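You operate a simulated robot arm through the tools that you are given. There is no shell and no other tool.

You are at the controls of a simulated robot arm. One attempt, no reset.

## Task
Clamp the pivot pin in the vice and screw its nipple in.
Fine: Turn it home while the vice grips; then wind the vice open and stand the pin back where it stood. Keep fingers from between the jaws. Drop, pinch and damage nothing, leave nothing switched on. Set down upright: pivot pin.

It is judged by the outcome, as a careful person would: the job done as asked, and still so three seconds after it is handed in. It fails if anything else is knocked over, pushed out of place, dropped, spilled or broken.

## Robot
A 7-joint arm with a two-finger parallel gripper, fixed in place. Base frame: the origin is on the floor under the middle of its stand, x ahead of it, y to its left, z up. Lengths are in mm, angles in rad, forces in N, time in s.
With the tool pointing down near the work surface it reaches from about 100 to 640 mm from the base axis. Its first joint turns from -1.152 to 1.152 rad. Payload 1.57 kg.
The TCP is the grasp point between the finger pads, 30 mm short of the fingertips. In the tool frame z runs along the fingers and y along their closing line. Largest opening 80 mm; finger width 17, thickness 12; the body of the gripper, 40 by 82 mm, starts 80 mm behind the TCP.
Orientation is that of the tool frame in the base frame, as a unit quaternion [w, x, y, z]. With the fingers straight down and closing along the base's y, the tool's x points along the base's -x, its y along +y and its z along -z.

## Interface
- The arm moves only by the tool jog_arm. Its argument "commands" is a list of rows, each a list of 3 entries, a list of its own where there are three numbers: the turn, a rotation vector about the base's x, y, z in rad, then the shift along the base's x, y, z in mm, then the finger opening in mm, from 0 to 80. In form: [[[rx, ry, rz], [x, y, z], hand], ...]. A call has 1 to 20 rows; each row shifts and turns the commanded pose from where the row before left it. Rows are played at 5 a second. More than 50 mm and 0.15 rad between two rows, or a gripper value outside its range, and nothing of the call is played. Where a pose cannot be reached the arm comes as near as it can. A force on the tool above 40 N (or 10 N above the force at the start of the call, whichever is more), or a blocked arm, ends the call early, and 0.2 s more pass. Each finger travels about 72 mm/s and halts on what it meets, pressing with about 21 N; the grip force reading is that of the motor and also rises with nothing between the fingers. The clock runs only during rows and for 0.2 s after the last one: add rows that do not move to give the fingers time. It gives the time, the measured TCP pose, the force on the tool (base axes), the opening and the grip force at its end, in the units of the frame above (readings bear some noise), with the torque about the TCP (base axes, N m) and any sound that the robot's microphone picked up.
- Cameras (640 x 400 px; columns grow to the right, rows downward): "scene" is fixed at [69, 440.7, 1430.7]; the picture's right is [-0.64, -0.77, 0.00], its down [-0.38, 0.32, -0.87] and it looks along [0.67, -0.56, -0.49] (base axes); focal length 306 px, centre (320, 200). "wrist" rides on the gripper at [72, -7, -122] in the tool frame; the picture's right is [0.09, 1.00, 0.00], its down [-0.84, 0.08, -0.54] and it looks along [-0.54, 0.05, 0.84] (tool axes); focal length 238 px, centre (320, 200). There is no depth. A picture from a camera that has moved, and an enlarged one, comes with that camera's place and axes in the base frame and with its lens.
- get_image(camera): a new picture of that camera. It takes no simulated time.
- inspect(camera, box): a new picture of the part [left, top, right, bottom] of that camera's present view, enlarged. It takes no simulated time.
- hand_in(): hands the job in; it is judged then, once.

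Nothing tells you positions but the pictures and the camera data. Unless the task says otherwise, let go and move clear before handing in.

The tools are called after "Emit:" as name(argument=value, ...) on one line, values as JSON. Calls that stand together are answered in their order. jog_arm: Moves the arm, as the interface text tells. Its arguments: {"type":"object","properties":{"commands":{"type":"array"}},"required":["commands"]} The other tools are called the same way: get_image (camera) takes a picture; inspect (camera, box) takes an enlarged picture of a part of a camera's view; hand_in () hands the job in.

At the start:

```text
t: 0.0
tcp_pos: [384.2, -58.5, 1238.3]
ee_rot: [0.0, 0.0, 1.0, 0.0]
ft_force: [0.8, 0.2, -0.1]
ft_torque: [0.01, -0.06, -0.01]
opening: 79.9
grasp_force: 0.0
```

scene: 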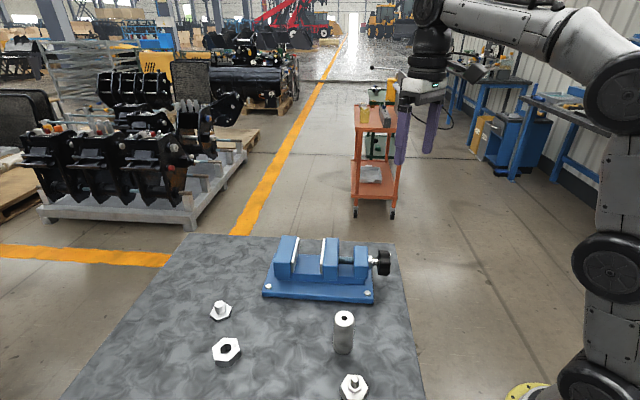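
wrist: 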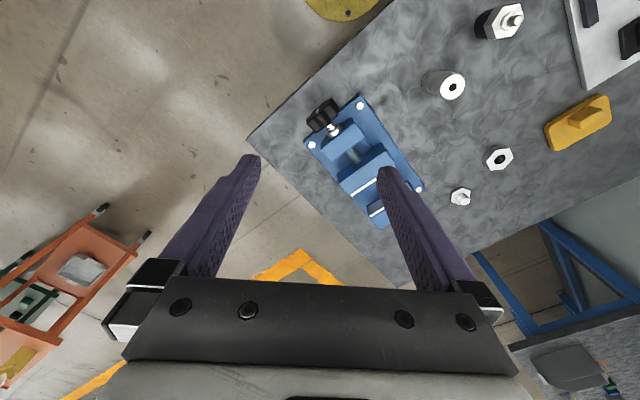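

I see a table with a blue vice, a standing cylinder with a hole (likely the pivot pin), hex nuts/nipples and more. I'll take closer views before moving.

Emit:
inspect(camera="scene", box=[180, 220, 440, 400])

Emit:
inspect(camera="wrist", box=[280, 60, 440, 240])

Emit:
inspect(camera="wrist", box=[400, 0, 640, 220])

```text
2.22 times, centred on (310, 310) of scene
camera zoom: at [69.0, 440.7, 1430.7], right [-0.64, -0.77, 0.0], down [-0.38, 0.32, -0.87], along [0.67, -0.56, -0.49], focal length 680 px, centre (342, -44)
```

zoom: 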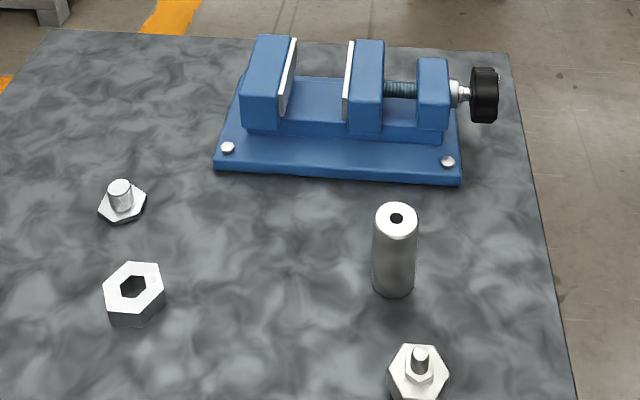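

```text
2.22 times, centred on (360, 150) of wrist
camera zoom: at [311.3, -66.1, 1360.0], right [-0.09, 1.0, 0.0], down [0.84, 0.08, 0.54], along [0.54, 0.05, -0.84], focal length 530 px, centre (231, 311)
```

zoom: 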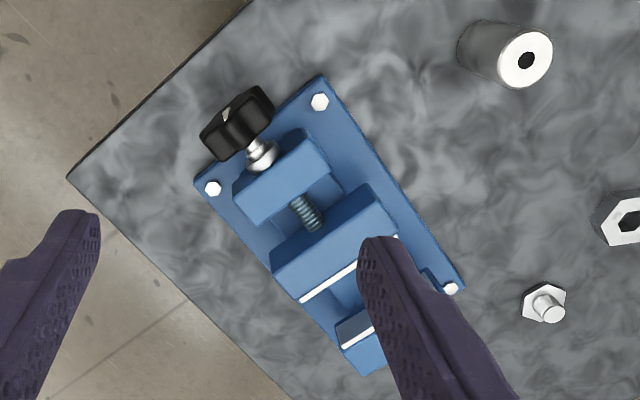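

```text
1.82 times, centred on (520, 110) of wrist
camera zoom: at [311.3, -66.1, 1360.0], right [-0.09, 1.0, 0.0], down [0.84, 0.08, 0.54], along [0.54, 0.05, -0.84], focal length 433 px, centre (-44, 364)
```

zoom: 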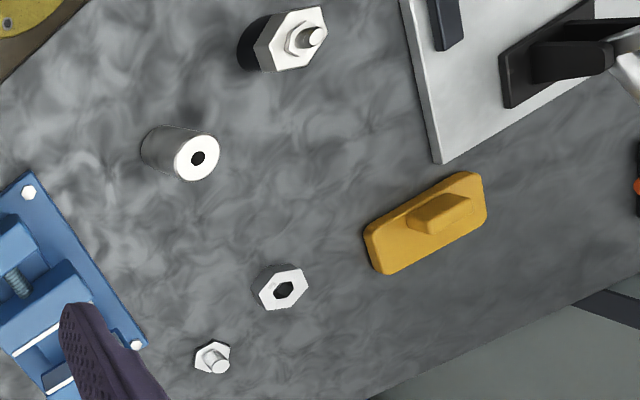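

The pin seems to be at about (346,149) with its top near z 944, the table is near z 862, and the vice lies at 45° with its knob near (414,-52,923). I'll move the wrist camera over the small parts to identify the nipple.

Emit:
jog_arm(commands=[[[0, 0, 0.131], [-8.5, 11.6, -9.2], 80], [[0, 0, 0.131], [-8.5, 11.6, -9.2], 80], [[0, 0, 0.131], [-8.5, 11.6, -9.2], 80], [[0, 0, 0.131], [-8.5, 11.6, -9.2], 80], [[0, 0, 0.131], [-8.5, 11.6, -9.2], 80], [[0, 0, 0.131], [-8.5, 11.6, -9.2], 80], [[0, 0, 0.131], [-8.5, 11.6, -9.2], 80], [[0, 0, 0.131], [-8.5, 11.6, -9.2], 80], [[0, 0, 0.131], [-8.5, 11.6, -9.2], 80], [[0, 0, 0.131], [-8.5, 11.6, -9.2], 80], [[0, 0, 0.131], [-8.5, 11.6, -9.2], 80], [[0, 0, 0.131], [-8.5, 11.6, -9.2], 80], [[0, 0, 0], [0, 0, 0], 80], [[0, 0, 0], [0, 0, 0], 80]])

Emit:
get_image(camera="wrist")

Emit:
get_image(camera="scene")

```text
t: 3.0
tcp_pos: [280.2, 80.4, 1127.5]
ee_rot: [0.0, 0.708, -0.706, 0.0]
ft_force: [-0.6, 0.0, -0.6]
ft_torque: [-0.01, 0.01, 0.02]
opening: 80.0
grasp_force: 0.0
```

```text
taken
camera wrist: at [287.7, 7.9, 1250.1], right [-1.0, -0.1, 0.0], down [-0.08, 0.84, 0.54], along [-0.05, 0.54, -0.84], focal length 238 px, centre (320, 200)
```

wrist: 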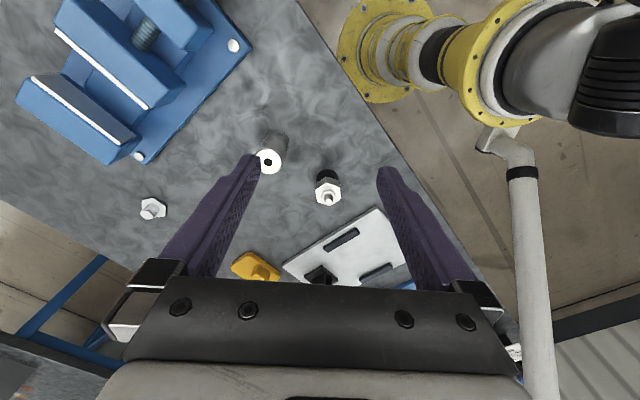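

```text
taken
```

scene: 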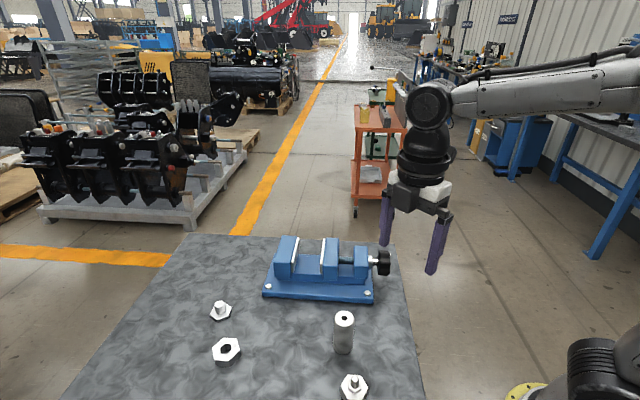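

The wrist camera now looks over the small parts. I'll enlarge each one.

Emit:
inspect(camera="wrist", box=[296, 150, 368, 220])

Emit:
inspect(camera="wrist", box=[230, 120, 420, 290])

Emit:
inspect(camera="scene", box=[310, 300, 400, 400])

Emit:
inspect(camera="scene", box=[190, 285, 270, 375])

Emit:
inspect(camera="scene", box=[250, 225, 410, 315])

Emit:
inspect(camera="wrist", box=[10, 0, 260, 220])

```text
5.71 times, centred on (332, 185) of wrist
camera zoom: at [287.7, 7.9, 1250.1], right [-1.0, -0.1, 0.0], down [-0.08, 0.84, 0.54], along [-0.05, 0.54, -0.84], focal length 1362 px, centre (251, 286)
```

zoom: 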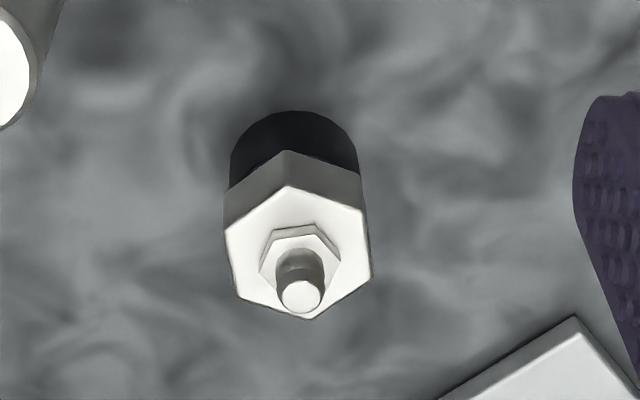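

```text
2.35 times, centred on (325, 205) of wrist
camera zoom: at [287.7, 7.9, 1250.1], right [-1.0, -0.1, 0.0], down [-0.08, 0.84, 0.54], along [-0.05, 0.54, -0.84], focal length 561 px, centre (308, 188)
```

zoom: 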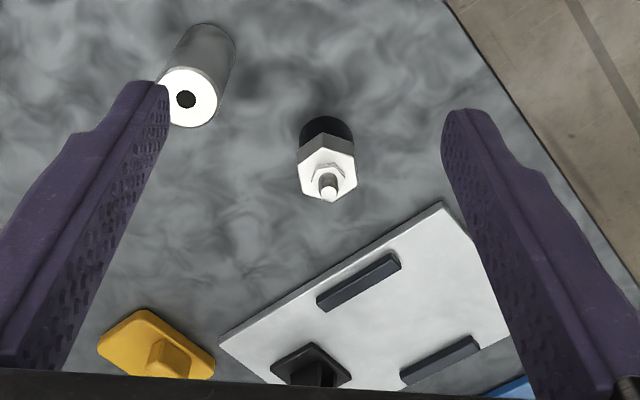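

```text
4.00 times, centred on (355, 350) of scene
camera zoom: at [69.0, 440.7, 1430.7], right [-0.64, -0.77, 0.0], down [-0.38, 0.32, -0.87], along [0.67, -0.56, -0.49], focal length 1224 px, centre (180, -400)
```

zoom: 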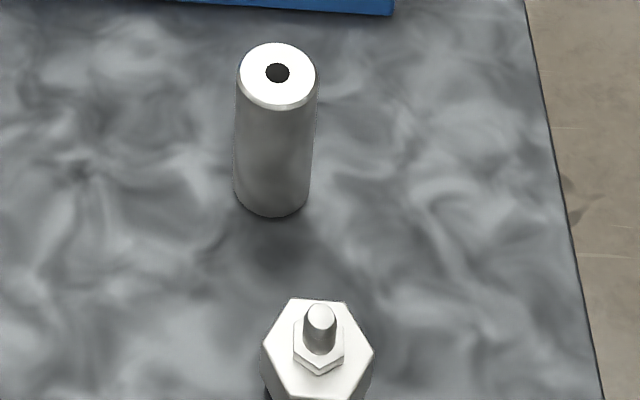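

```text
4.44 times, centred on (230, 330) of scene
camera zoom: at [69.0, 440.7, 1430.7], right [-0.64, -0.77, 0.0], down [-0.38, 0.32, -0.87], along [0.67, -0.56, -0.49], focal length 1360 px, centre (720, -378)
```

zoom: 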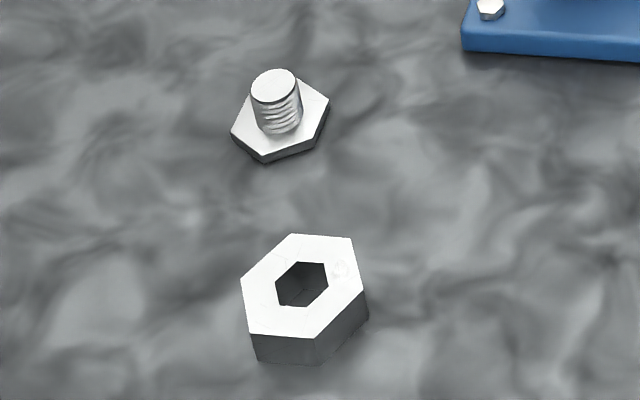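

```text
4.00 times, centred on (330, 270) of scene
camera zoom: at [69.0, 440.7, 1430.7], right [-0.64, -0.77, 0.0], down [-0.38, 0.32, -0.87], along [0.67, -0.56, -0.49], focal length 1224 px, centre (280, -80)
```

zoom: 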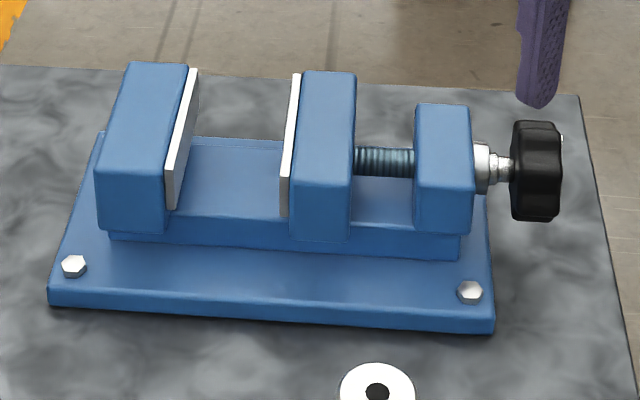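

```text
1.82 times, centred on (135, 110) of wrist
camera zoom: at [287.7, 7.9, 1250.1], right [-1.0, -0.1, 0.0], down [-0.08, 0.84, 0.54], along [-0.05, 0.54, -0.84], focal length 433 px, centre (656, 364)
```

zoom: 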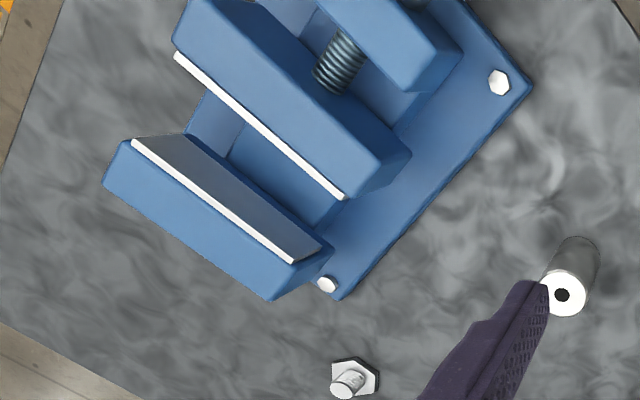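

The nipple looks like the white hex part with a tip, standing in a black holder near (256,210). The loose stud is too thick for the pin's ~12 mm hole. I'll move above the pin, with the fingers closing across the vice axis, and refine its position.

Emit:
jog_arm(commands=[[[0, 0, -0.098], [8.3, 8.44, -4], 80], [[0, 0, -0.098], [8.3, 8.44, -4], 80], [[0, 0, -0.098], [8.3, 8.44, -4], 80], [[0, 0, -0.098], [8.3, 8.44, -4], 80], [[0, 0, -0.098], [8.3, 8.44, -4], 80], [[0, 0, -0.098], [8.3, 8.44, -4], 80], [[0, 0, -0.098], [8.3, 8.44, -4], 80], [[0, 0, -0.098], [8.3, 8.44, -4], 80], [[0, 0, 0], [0, 0, 0], 80], [[0, 0, 0], [0, 0, 0], 80]])

Emit:
get_image(camera="wrist")

Emit:
get_image(camera="scene")

```text
t: 5.2
tcp_pos: [347.8, 146.1, 1095.0]
ee_rot: [-0.001, -0.384, 0.923, -0.001]
ft_force: [-0.7, -0.5, 0.0]
ft_torque: [0.0, 0.0, -0.02]
opening: 79.7
grasp_force: 0.0
```

```text
taken
camera wrist: at [301.5, 90.3, 1218.0], right [-0.77, 0.64, 0.0], down [0.53, 0.65, 0.54], along [0.34, 0.42, -0.84], focal length 238 px, centre (320, 200)
```

wrist: 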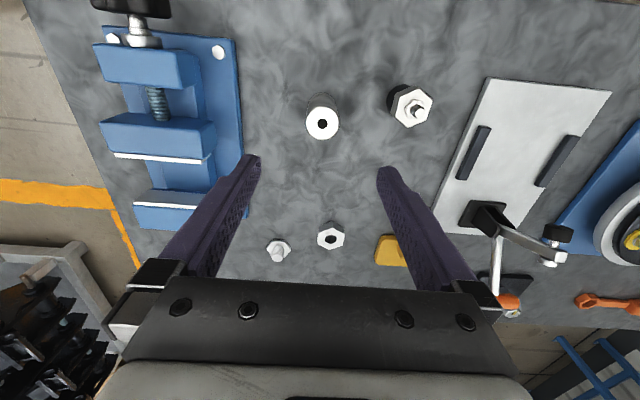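

```text
taken
```

scene: 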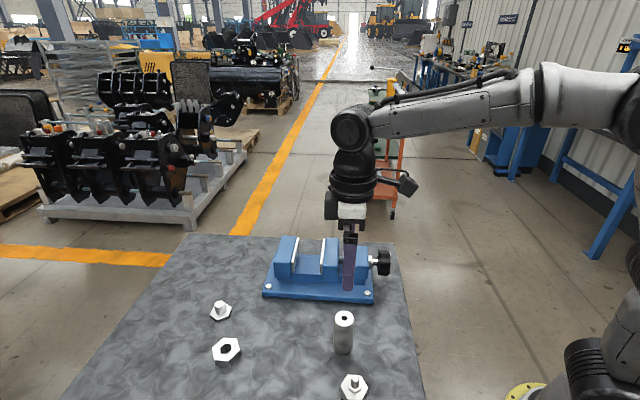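

The pin prediction matches the view, so the pin is at about (346.6,147.9). I'll look closer at the vice from here to find jaw height, bed height and gap.

Emit:
inspect(camera="wrist", box=[90, 0, 250, 240])

Emit:
inspect(camera="scene", box=[260, 230, 340, 305])

Emit:
inspect(camera="scene", box=[330, 235, 410, 310])

Emit:
inspect(camera="wrist", box=[290, 70, 450, 170])

```text
1.67 times, centred on (170, 120) of wrist
camera zoom: at [301.5, 90.3, 1218.0], right [-0.77, 0.64, 0.0], down [0.53, 0.65, 0.54], along [0.34, 0.42, -0.84], focal length 397 px, centre (570, 333)
```

zoom: 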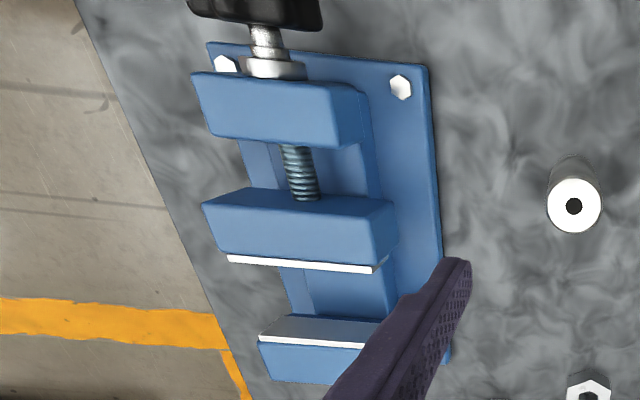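

```text
5.33 times, centred on (300, 268) of scene
camera zoom: at [69.0, 440.7, 1430.7], right [-0.64, -0.77, 0.0], down [-0.38, 0.32, -0.87], along [0.67, -0.56, -0.49], focal length 1632 px, centre (427, -160)
```

zoom: 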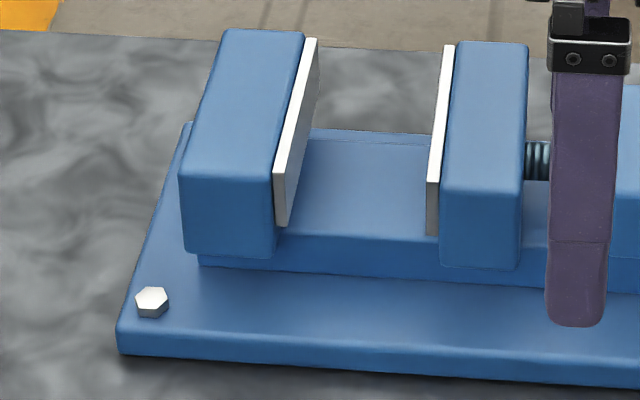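

```text
5.33 times, centred on (370, 272) of scene
camera zoom: at [69.0, 440.7, 1430.7], right [-0.64, -0.77, 0.0], down [-0.38, 0.32, -0.87], along [0.67, -0.56, -0.49], focal length 1632 px, centre (53, -187)
```

zoom: 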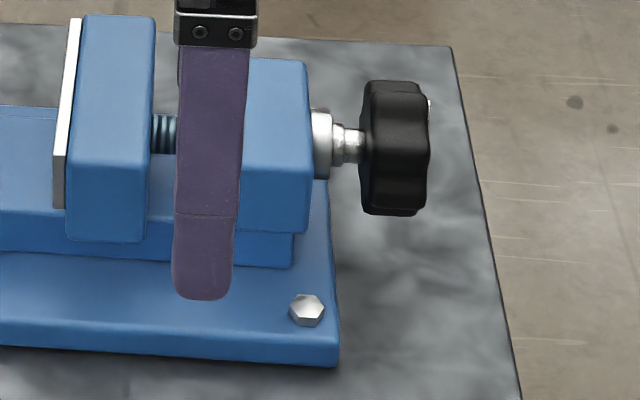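

```text
4.00 times, centred on (370, 120) of wrist
camera zoom: at [301.5, 90.3, 1218.0], right [-0.77, 0.64, 0.0], down [0.53, 0.65, 0.54], along [0.34, 0.42, -0.84], focal length 953 px, centre (120, 520)
```

zoom: 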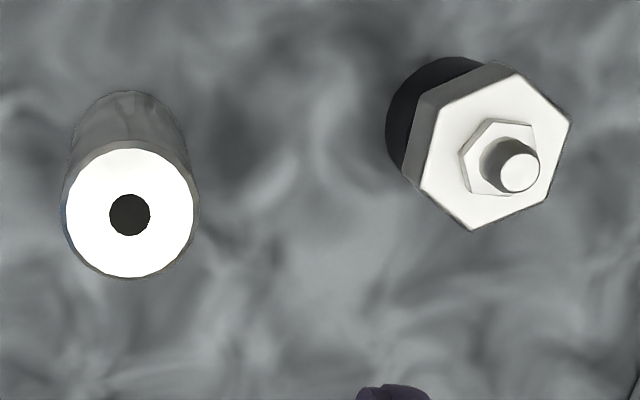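

The vice bed looks to be near z 896, with the jaw plates reaching about z 955 and a gap of about 61 mm. I'll centre over the pin and go partway down, reading the pose as I go.

Emit:
jog_arm(commands=[[[0, 0, 0], [0, 0, 0], 80], [[0, 0, 0], [0, 0, 0], 80], [[0, 0, 0], [0, 0, 0], 80]])

Emit:
jog_arm(commands=[[[0, 0, 0], [0, 0, 0], 80]])

Emit:
jog_arm(commands=[[[0, 0, 0], [-1, 0.5, -15], 80], [[0, 0, 0], [-1, 0.5, -15], 80], [[0, 0, 0], [0, 0, -15], 80], [[0, 0, 0], [0, 0, -15], 80], [[0, 0, 0], [0, 0, 0], 80], [[0, 0, 0], [0, 0, 0], 80]])

Emit:
get_image(camera="wrist")

```text
t: 6.0
tcp_pos: [346.5, 145.7, 1095.4]
ee_rot: [0.0, -0.385, 0.923, 0.0]
ft_force: [0.3, 0.6, 0.0]
ft_torque: [0.0, -0.04, -0.02]
opening: 80.2
grasp_force: 0.1
```

```text
t: 6.4
tcp_pos: [347.2, 145.5, 1095.8]
ee_rot: [0.0, -0.385, 0.923, 0.0]
ft_force: [0.0, 0.2, 0.1]
ft_torque: [-0.01, 0.0, -0.01]
opening: 80.0
grasp_force: 0.1
```

```text
t: 7.8
tcp_pos: [346.6, 148.5, 1035.5]
ee_rot: [0.0, -0.385, 0.923, 0.0]
ft_force: [0.4, 0.7, 0.4]
ft_torque: [-0.02, -0.04, 0.04]
opening: 79.8
grasp_force: 0.1
```

```text
taken
camera wrist: at [300.3, 92.0, 1157.7], right [-0.77, 0.64, 0.0], down [0.53, 0.65, 0.54], along [0.34, 0.42, -0.84], focal length 238 px, centre (320, 200)
```

wrist: 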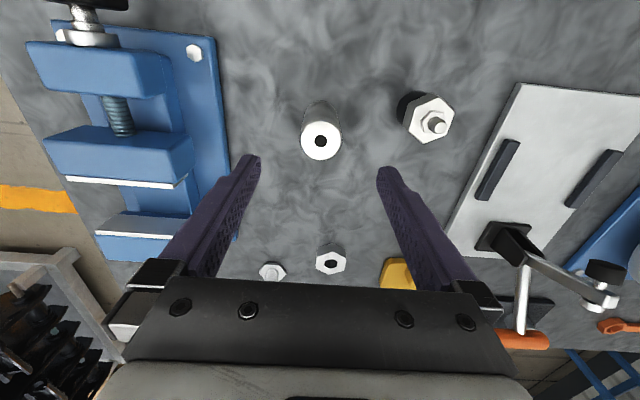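

Emit:
inspect(camera="wrist", box=[280, 90, 360, 170])

```text
5.00 times, centred on (320, 130) of wrist
camera zoom: at [300.3, 92.0, 1157.7], right [-0.77, 0.64, 0.0], down [0.53, 0.65, 0.54], along [0.34, 0.42, -0.84], focal length 1192 px, centre (320, 550)
```

zoom: 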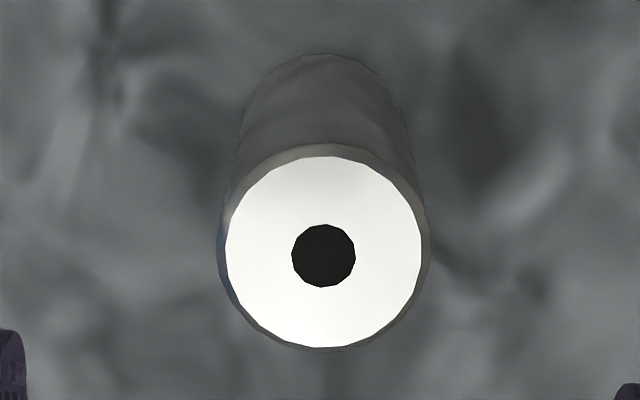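

The pin is centred under the tool axis. I'll descend so the fingertips sit about 17 mm below its top, and close.

Emit:
jog_arm(commands=[[[0, 0, 0], [0, 0, -13], 80], [[0, 0, 0], [0, 0, -13], 80], [[0, 0, 0], [0, 0, -13], 80], [[0, 0, 0], [0, 0, -13], 80], [[0, 0, 0], [0, 0, -13], 80], [[0, 0, 0], [0, 0, -11], 80], [[0, 0, 0], [0, 0, 0], 80], [[0, 0, 0], [0, 0, 0], 80]])

Emit:
jog_arm(commands=[[[0, 0, 0], [0, 0, 0], 60], [[0, 0, 0], [0, 0, 0], 46], [[0, 0, 0], [0, 0, 0], 36], [[0, 0, 0], [0, 0, 0], 25], [[0, 0, 0], [0, 0, 0], 20], [[0, 0, 0], [0, 0, 0], 20]])

Emit:
get_image(camera="wrist")

Emit:
inspect(camera="scene", box=[290, 270, 410, 400])

```text
t: 9.6
tcp_pos: [345.3, 147.6, 961.0]
ee_rot: [0.0, -0.385, 0.923, 0.0]
ft_force: [-1.0, 0.6, -0.2]
ft_torque: [-0.04, -0.03, 0.0]
opening: 80.2
grasp_force: 0.0
```

```text
t: 11.0
tcp_pos: [346.7, 148.9, 960.9]
ee_rot: [-0.001, -0.384, 0.923, 0.0]
ft_force: [-1.9, 1.8, 0.7]
ft_torque: [0.12, 0.16, 0.01]
opening: 38.9
grasp_force: 21.2
```

```text
taken
camera wrist: at [300.2, 92.4, 1083.0], right [-0.77, 0.64, 0.0], down [0.53, 0.65, 0.54], along [0.34, 0.42, -0.84], focal length 238 px, centre (320, 200)
```

wrist: 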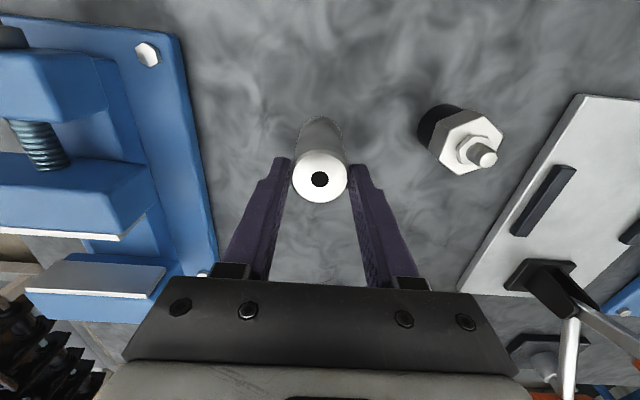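

```text
3.08 times, centred on (350, 335) of scene
camera zoom: at [68.9, 440.7, 1430.7], right [-0.64, -0.77, 0.0], down [-0.38, 0.32, -0.87], along [0.67, -0.56, -0.49], focal length 941 px, centre (228, -215)
```

zoom: 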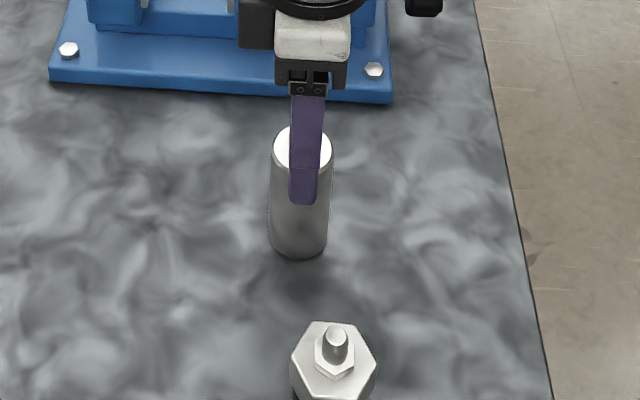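

The grip holds at 38.9 mm. I'll lift straight up and check the weight and that the pin stays straight.

Emit:
jog_arm(commands=[[[0, 0, 0], [0, 0, 4], 20], [[0, 0, 0], [0, 0, 6], 20], [[0, 0, 0], [0, 0, 10], 20], [[0, 0, 0], [0, 0, 12], 20], [[0, 0, 0], [0, 0, 12], 20], [[0, 0, 0], [0, 0, 12], 20], [[0, 0, 0], [0, 0, 12], 20], [[0, 0, 0], [0, 0, 12], 20], [[0, 0, 0], [0, 0, 12], 20], [[0, 0, 0], [0, 0, 12], 20], [[0, 0, 0], [0, 0, 0], 20], [[0, 0, 0], [0, 0, 0], 20]])

Emit:
get_image(camera="scene")

Emit:
get_image(camera="wrist")

```text
t: 13.6
tcp_pos: [346.9, 147.8, 1063.9]
ee_rot: [0.0, -0.386, 0.923, 0.0]
ft_force: [0.3, -0.1, -7.2]
ft_torque: [0.01, -0.01, -0.01]
opening: 38.7
grasp_force: 20.8
```

```text
taken
```

scene: 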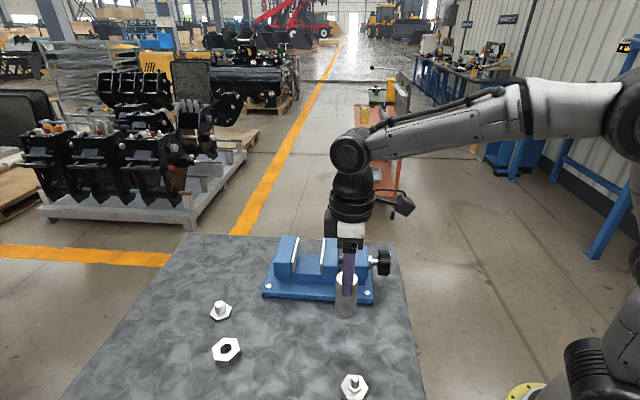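

```text
taken
camera wrist: at [300.2, 91.8, 1186.0], right [-0.77, 0.64, 0.0], down [0.53, 0.65, 0.54], along [0.34, 0.42, -0.84], focal length 238 px, centre (320, 200)
```

wrist: 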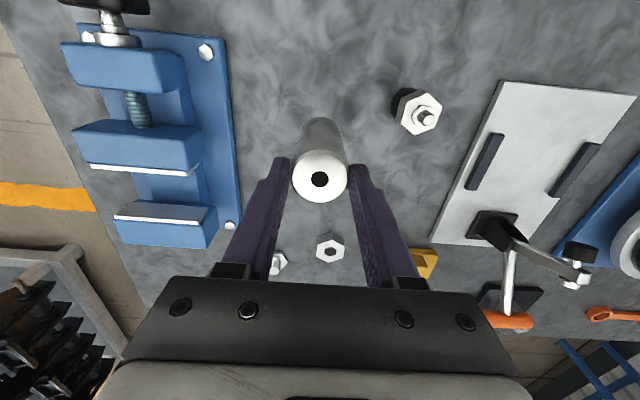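

The pin weighs about 7 N and hangs straight. I'll carry it high to above the jaw gap near (550,84).

Emit:
jog_arm(commands=[[[0, 0, 0], [0, 0, 10], 20], [[0, 0, 0], [0, 0, 10], 20], [[0, 0, 0], [0, 0, 10], 20], [[0, 0, 0], [14, -4.5, 0], 20], [[0, 0, 0], [14, -4.5, 0], 20], [[0, 0, 0], [14, -4.5, 0], 20], [[0, 0, 0], [14, -4.5, 0], 20], [[0, 0, 0], [14, -4.5, 0], 20], [[0, 0, 0], [14, -4.5, 0], 20], [[0, 0, 0], [14, -4.5, 0], 20], [[0, 0, 0], [14, -4.5, 0], 20], [[0, 0, 0], [14, -4.5, 0], 20], [[0, 0, 0], [14, -4.5, 0], 20], [[0, 0, 0], [14, -4.5, 0], 20], [[0, 0, 0], [14, -4.5, 0], 20], [[0, 0, 0], [14, -4.5, 0], 20], [[0, 0, 0], [14, -4.5, 0], 20], [[0, 0, 0], [4, -1.2, 0], 20], [[0, 0, 0], [0, 0, 0], 20], [[0, 0, 0], [0, 0, 0], 20]])

Emit:
get_image(camera="wrist")

Emit:
inspect(camera="scene", box=[230, 200, 430, 325])

```text
t: 17.8
tcp_pos: [546.1, 83.5, 1093.9]
ee_rot: [0.0, -0.385, 0.923, 0.0]
ft_force: [0.4, 0.0, -8.2]
ft_torque: [0.02, 0.02, 0.01]
opening: 38.7
grasp_force: 20.6
```

```text
taken
camera wrist: at [500.0, 27.8, 1215.7], right [-0.77, 0.64, 0.0], down [0.53, 0.65, 0.54], along [0.34, 0.42, -0.84], focal length 238 px, centre (320, 200)
```

wrist: 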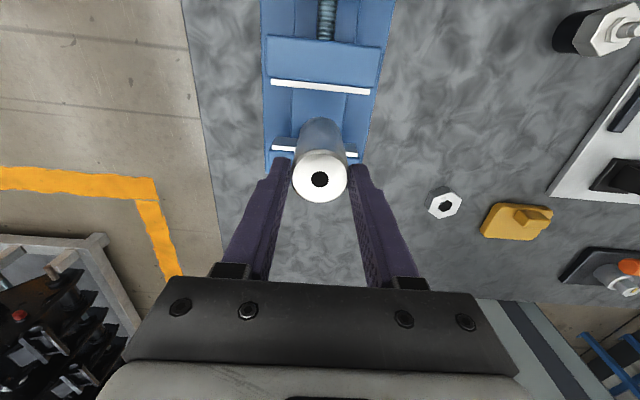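

```text
3.20 times, centred on (330, 262) of scene
camera zoom: at [69.2, 440.7, 1430.7], right [-0.64, -0.77, 0.0], down [-0.38, 0.32, -0.87], along [0.67, -0.56, -0.49], focal length 979 px, centre (288, 0)
```

zoom: 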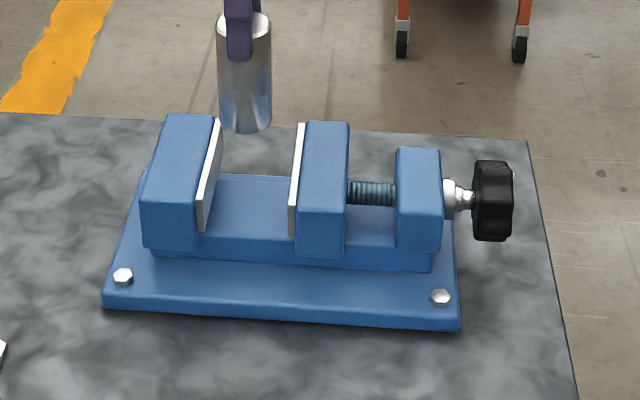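

I'm above the gap. I'll zoom in to measure jaw plate positions against the pin.

Emit:
inspect(camera="wrist", box=[250, 60, 400, 190])

Emit:
inspect(camera="wrist", box=[250, 0, 400, 100])

```text
3.08 times, centred on (325, 125) of wrist
camera zoom: at [500.0, 27.8, 1215.7], right [-0.77, 0.64, 0.0], down [0.53, 0.65, 0.54], along [0.34, 0.42, -0.84], focal length 733 px, centre (305, 431)
```

zoom: 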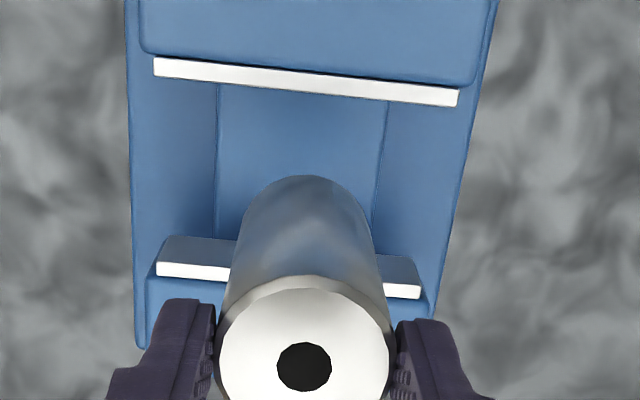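

```text
4.00 times, centred on (325, 50) of wrist
camera zoom: at [500.0, 27.8, 1215.7], right [-0.77, 0.64, 0.0], down [0.53, 0.65, 0.54], along [0.34, 0.42, -0.84], focal length 953 px, centre (300, 800)
```

zoom: 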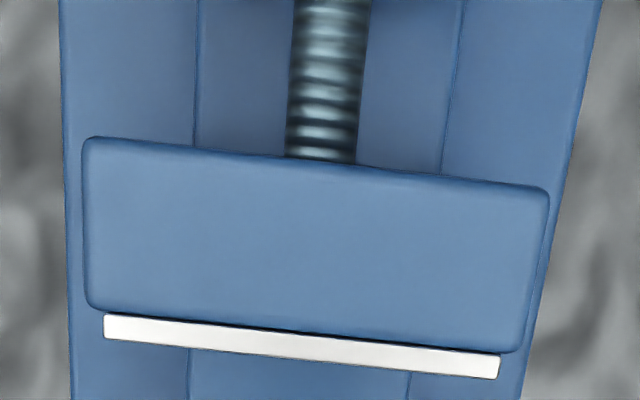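

Emit:
inspect(camera="scene", box=[285, 255, 335, 295])

Emit:
inspect(camera="scene", box=[260, 250, 310, 310])

```text
10.00 times, centred on (310, 275) of scene
camera zoom: at [69.2, 440.7, 1430.7], right [-0.64, -0.77, 0.0], down [-0.38, 0.32, -0.87], along [0.67, -0.56, -0.49], focal length 3059 px, centre (420, -550)
```

zoom: 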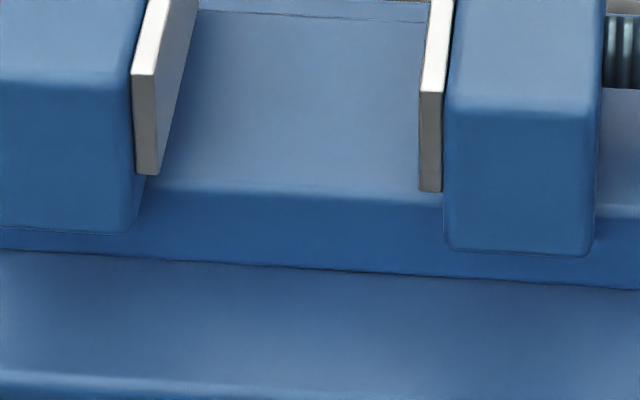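

```text
6.67 times, centred on (285, 280) of scene
camera zoom: at [69.2, 440.7, 1430.7], right [-0.64, -0.77, 0.0], down [-0.38, 0.32, -0.87], along [0.67, -0.56, -0.49], focal length 2039 px, centre (553, -333)
```

zoom: 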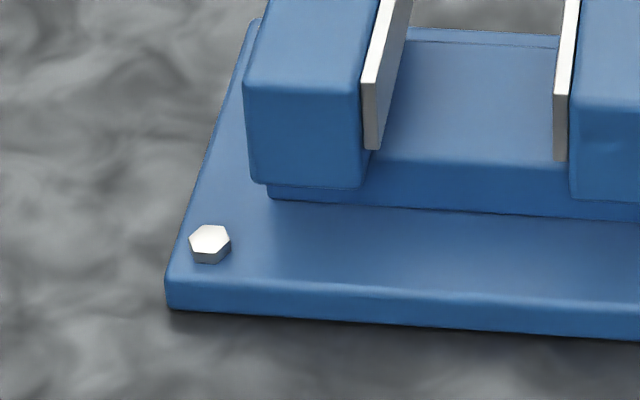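

The bed looks to be at about z 903 and the gap is about 63 mm, with jaw tops near 955. I'll shift to sit ~2.5 mm off the fixed jaw, centred, and lower most of the way.

Emit:
jog_arm(commands=[[[0, 0, 0], [3, 1.2, 0], 20], [[0, 0, 0], [3, 1.3, 0], 20], [[0, 0, 0], [0, 0, -10], 20], [[0, 0, 0], [0, 0, -10], 20], [[0, 0, 0], [0, 0, -10], 20], [[0, 0, 0], [0, 0, 0], 20], [[0, 0, 0], [0, 0, 0], 20]])

Emit:
inspect(camera="wrist", box=[250, 60, 400, 190])

Emit:
inspect(camera="scene", box=[250, 215, 370, 300])

```text
t: 19.4
tcp_pos: [551.5, 85.9, 1062.6]
ee_rot: [0.0, -0.385, 0.923, 0.0]
ft_force: [-0.8, 0.7, -7.2]
ft_torque: [0.0, -0.03, -0.03]
opening: 38.8
grasp_force: 20.4
```

```text
3.08 times, centred on (325, 125) of wrist
camera zoom: at [506.1, 30.4, 1184.7], right [-0.77, 0.64, 0.0], down [0.53, 0.65, 0.54], along [0.34, 0.42, -0.84], focal length 733 px, centre (305, 431)
```

zoom: 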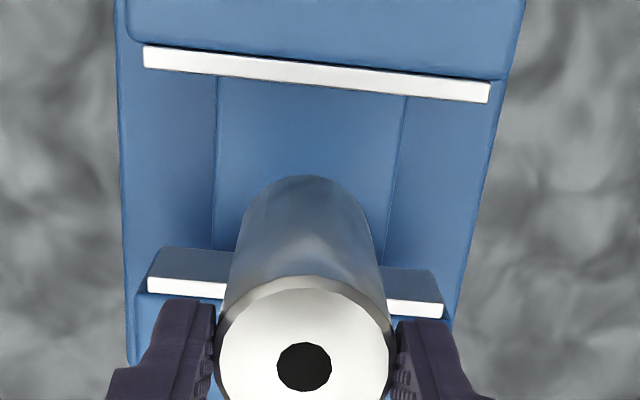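

```text
4.71 times, centred on (310, 258) of scene
camera zoom: at [69.2, 440.7, 1430.7], right [-0.64, -0.77, 0.0], down [-0.38, 0.32, -0.87], along [0.67, -0.56, -0.49], focal length 1440 px, centre (367, -71)
```

zoom: 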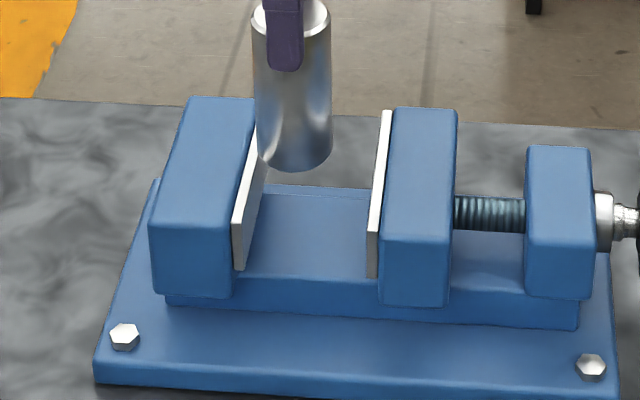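

Clearance to the fixed jaw is about 2 mm. I'll back off 1 mm and lower to just above the bed.

Emit:
jog_arm(commands=[[[0, 0, 0], [-0.7, -0.7, 0], 20], [[0, 0, 0], [0, 0, -8], 20], [[0, 0, 0], [0, 0, -8], 20], [[0, 0, 0], [0, 0, -8], 20], [[0, 0, 0], [0, 0, -8], 20], [[0, 0, 0], [0, 0, -8], 20], [[0, 0, 0], [0, 0, -8], 20], [[0, 0, 0], [0, 0, 0], 20], [[0, 0, 0], [0, 0, 0], 20]])

Emit:
inspect(camera="scene", box=[250, 215, 370, 300])

Emit:
inspect(camera="wrist", box=[240, 60, 400, 200])

```text
t: 21.4
tcp_pos: [551.5, 84.4, 1015.0]
ee_rot: [0.001, -0.384, 0.923, -0.001]
ft_force: [-0.3, 0.2, -7.7]
ft_torque: [0.01, -0.01, 0.01]
opening: 39.0
grasp_force: 21.1
```

```text
4.71 times, centred on (310, 258) of scene
camera zoom: at [69.2, 440.7, 1430.7], right [-0.64, -0.77, 0.0], down [-0.38, 0.32, -0.87], along [0.67, -0.56, -0.49], focal length 1440 px, centre (367, -71)
```

zoom: 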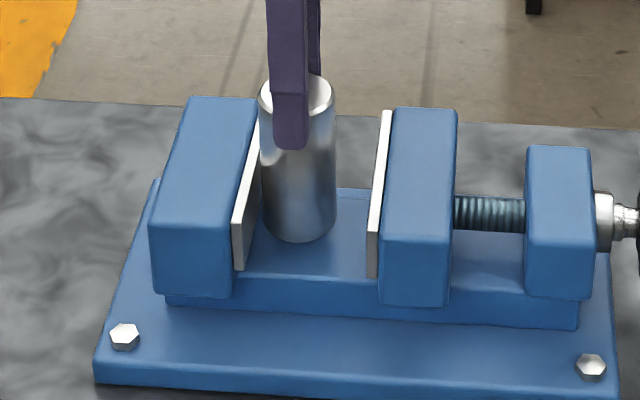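

```text
2.86 times, centred on (320, 130) of wrist
camera zoom: at [505.4, 29.1, 1137.2], right [-0.77, 0.64, 0.0], down [0.53, 0.65, 0.54], along [0.34, 0.42, -0.84], focal length 681 px, centre (320, 400)
```

zoom: 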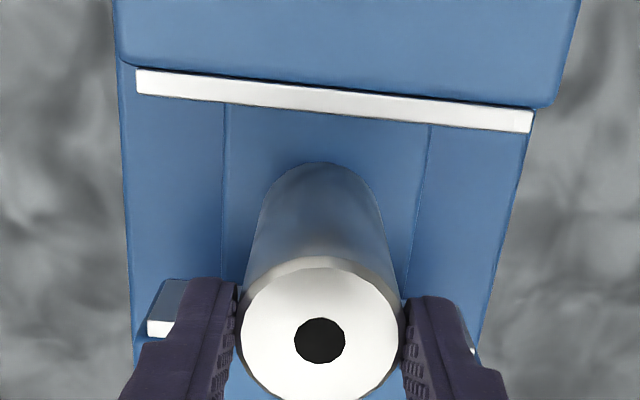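

Emit:
jog_arm(commands=[[[0, 0, 0], [0, 0, -3], 20], [[0, 0, 0], [0, 0, -3], 20], [[0, 0, 0], [0, 0, 0], 20]])

Emit:
jog_arm(commands=[[[0, 0, 0], [0, 0, -1.5], 20], [[0, 0, 0], [0, 0, 0], 20]])

Emit:
jog_arm(commands=[[[0, 0, 0], [0, 0, -1.5], 20], [[0, 0, 0], [0, 0, 0], 20]])

```text
t: 22.2
tcp_pos: [551.3, 84.6, 1007.9]
ee_rot: [-0.001, -0.384, 0.923, 0.0]
ft_force: [-0.4, -1.0, -8.9]
ft_torque: [-0.01, -0.02, -0.01]
opening: 38.7
grasp_force: 20.6
```

```text
t: 22.8
tcp_pos: [550.8, 84.2, 1007.4]
ee_rot: [0.0, -0.386, 0.923, 0.0]
ft_force: [0.4, -0.1, -7.3]
ft_torque: [0.02, 0.0, 0.03]
opening: 38.9
grasp_force: 20.6
```

```text
t: 23.4
tcp_pos: [552.3, 85.7, 1004.7]
ee_rot: [-0.001, -0.385, 0.923, 0.0]
ft_force: [-0.1, -0.5, -7.1]
ft_torque: [-0.01, 0.02, -0.01]
opening: 38.8
grasp_force: 21.0
```

Emit:
jog_arm(commands=[[[0, 0, 0], [0, 0, -1.2], 20], [[0, 0, 0], [0, 0, 0], 20]])

Emit:
jog_arm(commands=[[[0, 0, 0], [0, 0, -1.2], 20], [[0, 0, 0], [0, 0, 0], 20]])

Emit:
jog_arm(commands=[[[0, 0, 0], [0, 0, -1.2], 20], [[0, 0, 0], [0, 0, 0], 20]])

Emit:
inspect(camera="scene", box=[270, 235, 340, 295])

```text
t: 24.0
tcp_pos: [550.5, 85.6, 1005.2]
ee_rot: [0.001, -0.386, 0.923, 0.0]
ft_force: [-1.9, -1.0, -0.4]
ft_torque: [-0.12, 0.3, 0.01]
opening: 38.9
grasp_force: 20.9
```

```text
t: 24.6
tcp_pos: [551.6, 85.3, 1005.1]
ee_rot: [0.001, -0.386, 0.922, -0.001]
ft_force: [-5.6, -3.1, 10.0]
ft_torque: [-0.27, 0.5, 0.0]
opening: 39.1
grasp_force: 20.9
```

```text
t: 25.2
tcp_pos: [552.2, 85.8, 1004.4]
ee_rot: [0.003, -0.384, 0.923, 0.0]
ft_force: [-2.3, -1.1, 14.5]
ft_torque: [0.19, 0.19, 0.04]
opening: 39.0
grasp_force: 20.5
```

```text
6.67 times, centred on (305, 265) of scene
camera zoom: at [68.7, 440.6, 1430.8], right [-0.64, -0.77, 0.0], down [-0.38, 0.32, -0.87], along [0.67, -0.56, -0.49], focal length 2039 px, centre (420, -233)
```

zoom: 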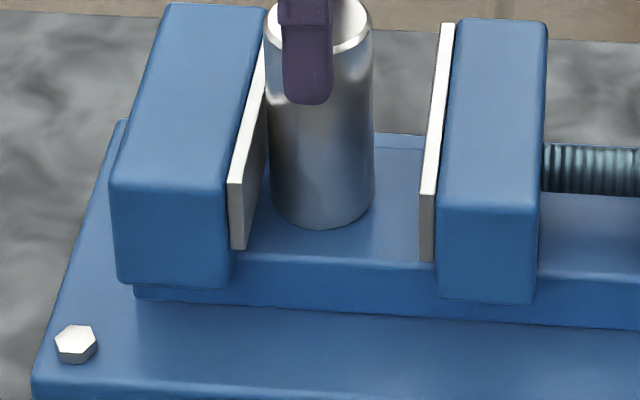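

The pin is on the bed (contact at commanded z≈1005.5). I'll unload the push and open the fingers.

Emit:
jog_arm(commands=[[[0, 0, 0], [0, 0, 1.8], 20], [[0, 0, 0], [0, 0, 0], 20], [[0, 0, 0], [0, 0, 0], 37], [[0, 0, 0], [0, 0, 0], 42], [[0, 0, 0], [0, 0, 0], 50], [[0, 0, 0], [0, 0, 0], 64], [[0, 0, 0], [0, 0, 0], 80], [[0, 0, 0], [0, 0, 0], 80]])

Emit:
inspect(camera="scene", box=[260, 225, 350, 300])

Emit:
get_image(camera="wrist")

```text
t: 27.0
tcp_pos: [550.8, 85.7, 1005.4]
ee_rot: [0.0, -0.385, 0.923, 0.0]
ft_force: [-0.4, -0.3, -0.2]
ft_torque: [0.01, 0.0, -0.02]
opening: 79.7
grasp_force: 0.2
```

```text
5.33 times, centred on (305, 262) of scene
camera zoom: at [69.0, 440.7, 1430.7], right [-0.64, -0.77, 0.0], down [-0.38, 0.32, -0.87], along [0.67, -0.56, -0.49], focal length 1632 px, centre (400, -133)
```

zoom: 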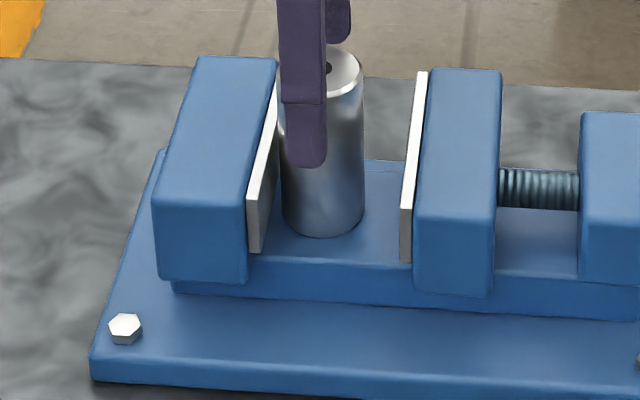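

```text
taken
camera wrist: at [504.7, 30.5, 1126.6], right [-0.77, 0.64, 0.0], down [0.53, 0.65, 0.54], along [0.34, 0.42, -0.84], focal length 238 px, centre (320, 200)
```

wrist: 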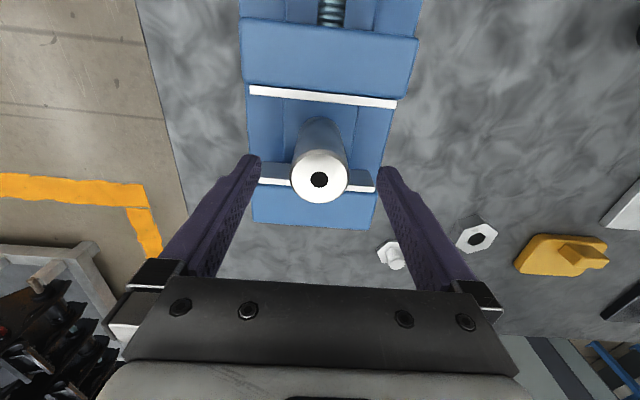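

The pin stands upright in the gap, clear of the jaws. I'll rise straight up, then move back towards the knob side while tilting the tool to point along the vice axis.

Emit:
jog_arm(commands=[[[0, 0, 0], [0, 0, 15], 80], [[0, 0, 0], [0, 0, 25], 80], [[0, 0, 0], [0, 0, 35], 80], [[0, 0, 0], [0, 0, 35], 80], [[0, 0, 0], [0, 0, 35], 80], [[0, 0, 0], [-20, -17, 0], 80], [[0, 0, 0], [-20, -17, 0], 80], [[0, 0, 0], [-20, -17, 0], 80], [[0, 0, 0], [-20, -17, 0], 80], [[0, 0, 0], [-20, -17, 0], 80], [[0, 0, 0], [-20, -17, 0], 80], [[0, 0, 0], [-20, -17, 0], 80], [[0, 0, 0], [-20, -17, 0], 80], [[0, 0, 0], [-20, -17, 0], 80], [[0, 0, 0], [-20, -17, 0], 80], [[0, 0, 0], [-20, -15, 0], 80], [[0, 0, 0], [0, 0, 0], 80]])

Emit:
jog_arm(commands=[[[0.074, -0.074, 0], [0, 0, 0], 80], [[0.074, -0.074, 0], [0, 0, 0], 80], [[0.074, -0.074, 0], [0, 0, 0], 80], [[0.074, -0.074, 0], [0, 0, 0], 80], [[0.074, -0.074, 0], [0, 0, 0], 80], [[0.074, -0.074, 0], [0, 0, 0], 80], [[0.074, -0.074, 0], [0, 0, 0], 80], [[0, 0, 0], [0, 0, 0], 80], [[0, 0, 0], [0, 0, 0], 80]])

Emit:
get_image(camera="scene")

Emit:
get_image(camera="wrist")

```text
t: 30.6
tcp_pos: [330.8, -100.1, 1151.9]
ee_rot: [0.001, -0.385, 0.923, 0.001]
ft_force: [0.2, 0.1, 0.2]
ft_torque: [0.01, -0.01, -0.04]
opening: 80.0
grasp_force: 0.1
```

```text
t: 32.6
tcp_pos: [330.6, -99.6, 1150.4]
ee_rot: [0.331, -0.359, 0.862, 0.136]
ft_force: [0.7, -0.3, 0.1]
ft_torque: [-0.02, 0.01, 0.02]
opening: 80.4
grasp_force: 0.0
```

```text
taken
```

scene: 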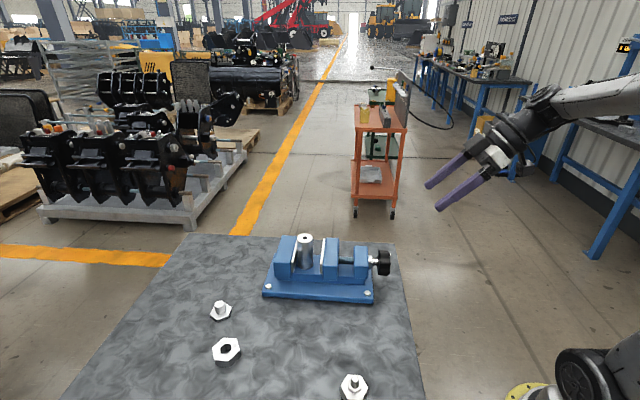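

```text
taken
camera wrist: at [240.4, -199.8, 1192.8], right [-0.75, 0.65, -0.06], down [0.13, 0.24, 0.96], along [0.64, 0.72, -0.26], focal length 238 px, centre (320, 200)
```

wrist: 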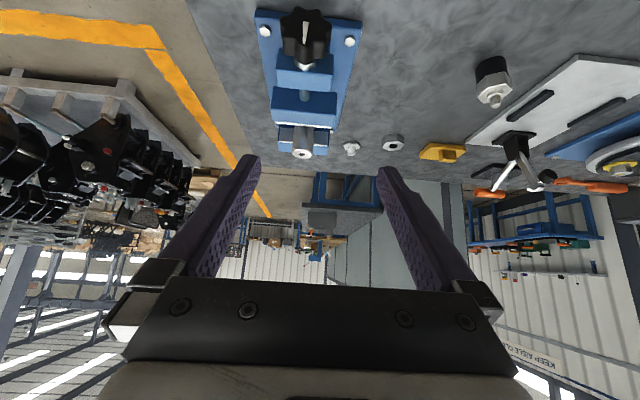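

The tilt works. I'll complete it to horizontal along the vice axis.

Emit:
jog_arm(commands=[[[0.074, -0.074, 0], [0, 0, 0], 80], [[0.074, -0.074, 0], [0, 0, 0], 80], [[0.074, -0.074, 0], [0, 0, 0], 80], [[0.074, -0.074, 0], [0, 0, 0], 80], [[0.074, -0.074, 0], [0, 0, 0], 80], [[0.074, -0.074, 0], [0, 0, 0], 80], [[0.074, -0.074, 0], [0, 0, 0], 80], [[0.0747, -0.0747, 0], [0, 0, 0], 80], [[0, 0, 0], [0, 0, 0], 80], [[0, 0, 0], [0, 0, 0], 80]])

Emit:
get_image(camera="scene")

Emit:
get_image(camera="wrist")

```text
t: 34.8
tcp_pos: [330.2, -99.2, 1148.5]
ee_rot: [0.655, -0.272, 0.652, 0.269]
ft_force: [0.0, 0.1, -0.4]
ft_torque: [-0.01, -0.02, -0.02]
opening: 79.8
grasp_force: 0.1
```

```text
taken
```

scene: 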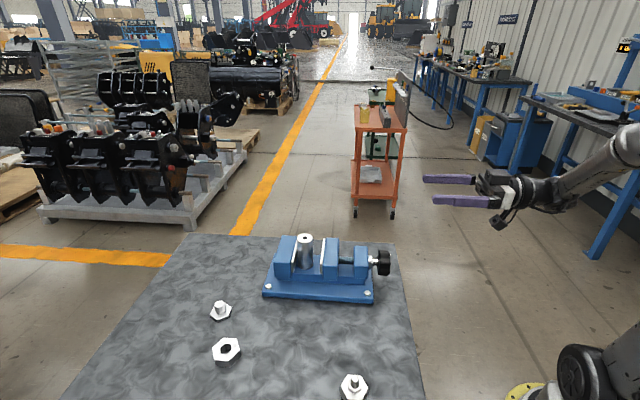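

```text
taken
camera wrist: at [249.7, -190.1, 1077.5], right [-0.7, 0.7, -0.1], down [-0.44, -0.33, 0.84], along [0.56, 0.63, 0.54], focal length 238 px, centre (320, 200)
```

wrist: 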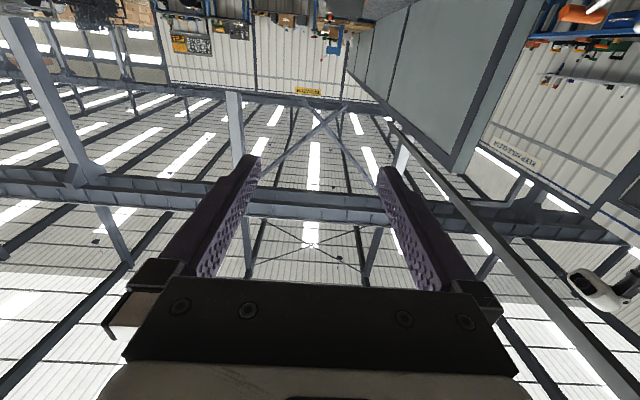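

The tool now points along the vice axis. I'll test in free space how far the wrist can roll about this axis, rolling backwards to bring the camera on top.

Emit:
jog_arm(commands=[[[-0.099, -0.099, 0], [0, 0, 0], 80], [[-0.099, -0.099, 0], [0, 0, 0], 80], [[-0.099, -0.099, 0], [0, 0, 0], 80], [[-0.099, -0.099, 0], [0, 0, 0], 80], [[-0.099, -0.099, 0], [0, 0, 0], 80], [[-0.099, -0.099, 0], [0, 0, 0], 80], [[-0.099, -0.099, 0], [0, 0, 0], 80], [[-0.099, -0.099, 0], [0, 0, 0], 80], [[-0.099, -0.099, 0], [0, 0, 0], 80], [[-0.099, -0.099, 0], [0, 0, 0], 80], [[-0.099, -0.099, 0], [0, 0, 0], 80], [[-0.0914, -0.0914, 0], [0, 0, 0], 80], [[0, 0, 0], [0, 0, 0], 80], [[0, 0, 0], [0, 0, 0], 80]])

Emit:
get_image(camera="scene")

Emit:
get_image(camera="wrist")

```text
t: 37.8
tcp_pos: [353.5, -121.8, 1333.1]
ee_rot: [-0.638, 0.667, -0.237, 0.303]
ft_force: [0.0, -0.8, -0.3]
ft_torque: [-0.01, -0.03, 0.01]
opening: 80.0
grasp_force: 0.0
out of reach, approached as far as the arm can: row 8, 9, 10, 11, 12
```

```text
taken
```

scene: 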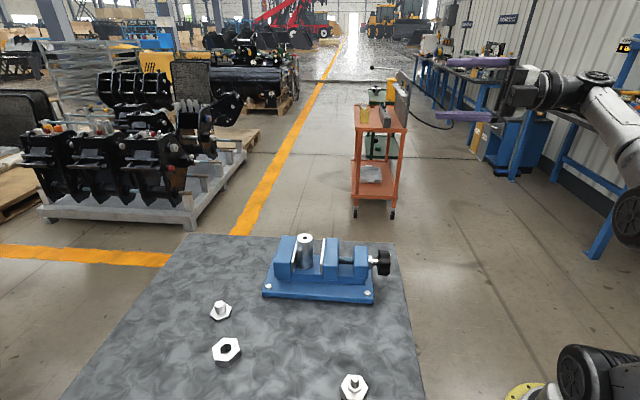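

```text
taken
camera wrist: at [317.4, -257.5, 1347.5], right [0.13, -0.14, -0.98], down [-0.97, 0.2, -0.16], along [0.22, 0.97, -0.1], focal length 238 px, centre (320, 200)
```

wrist: 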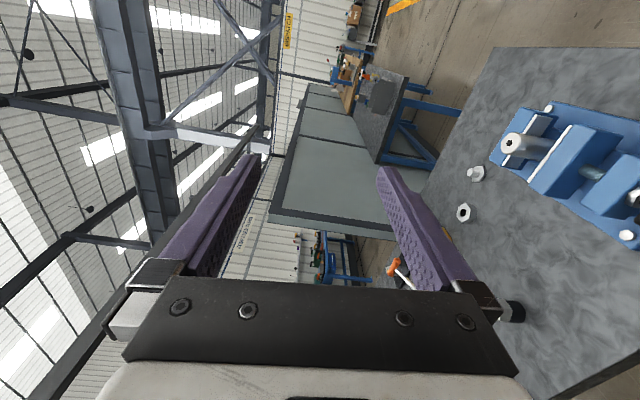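

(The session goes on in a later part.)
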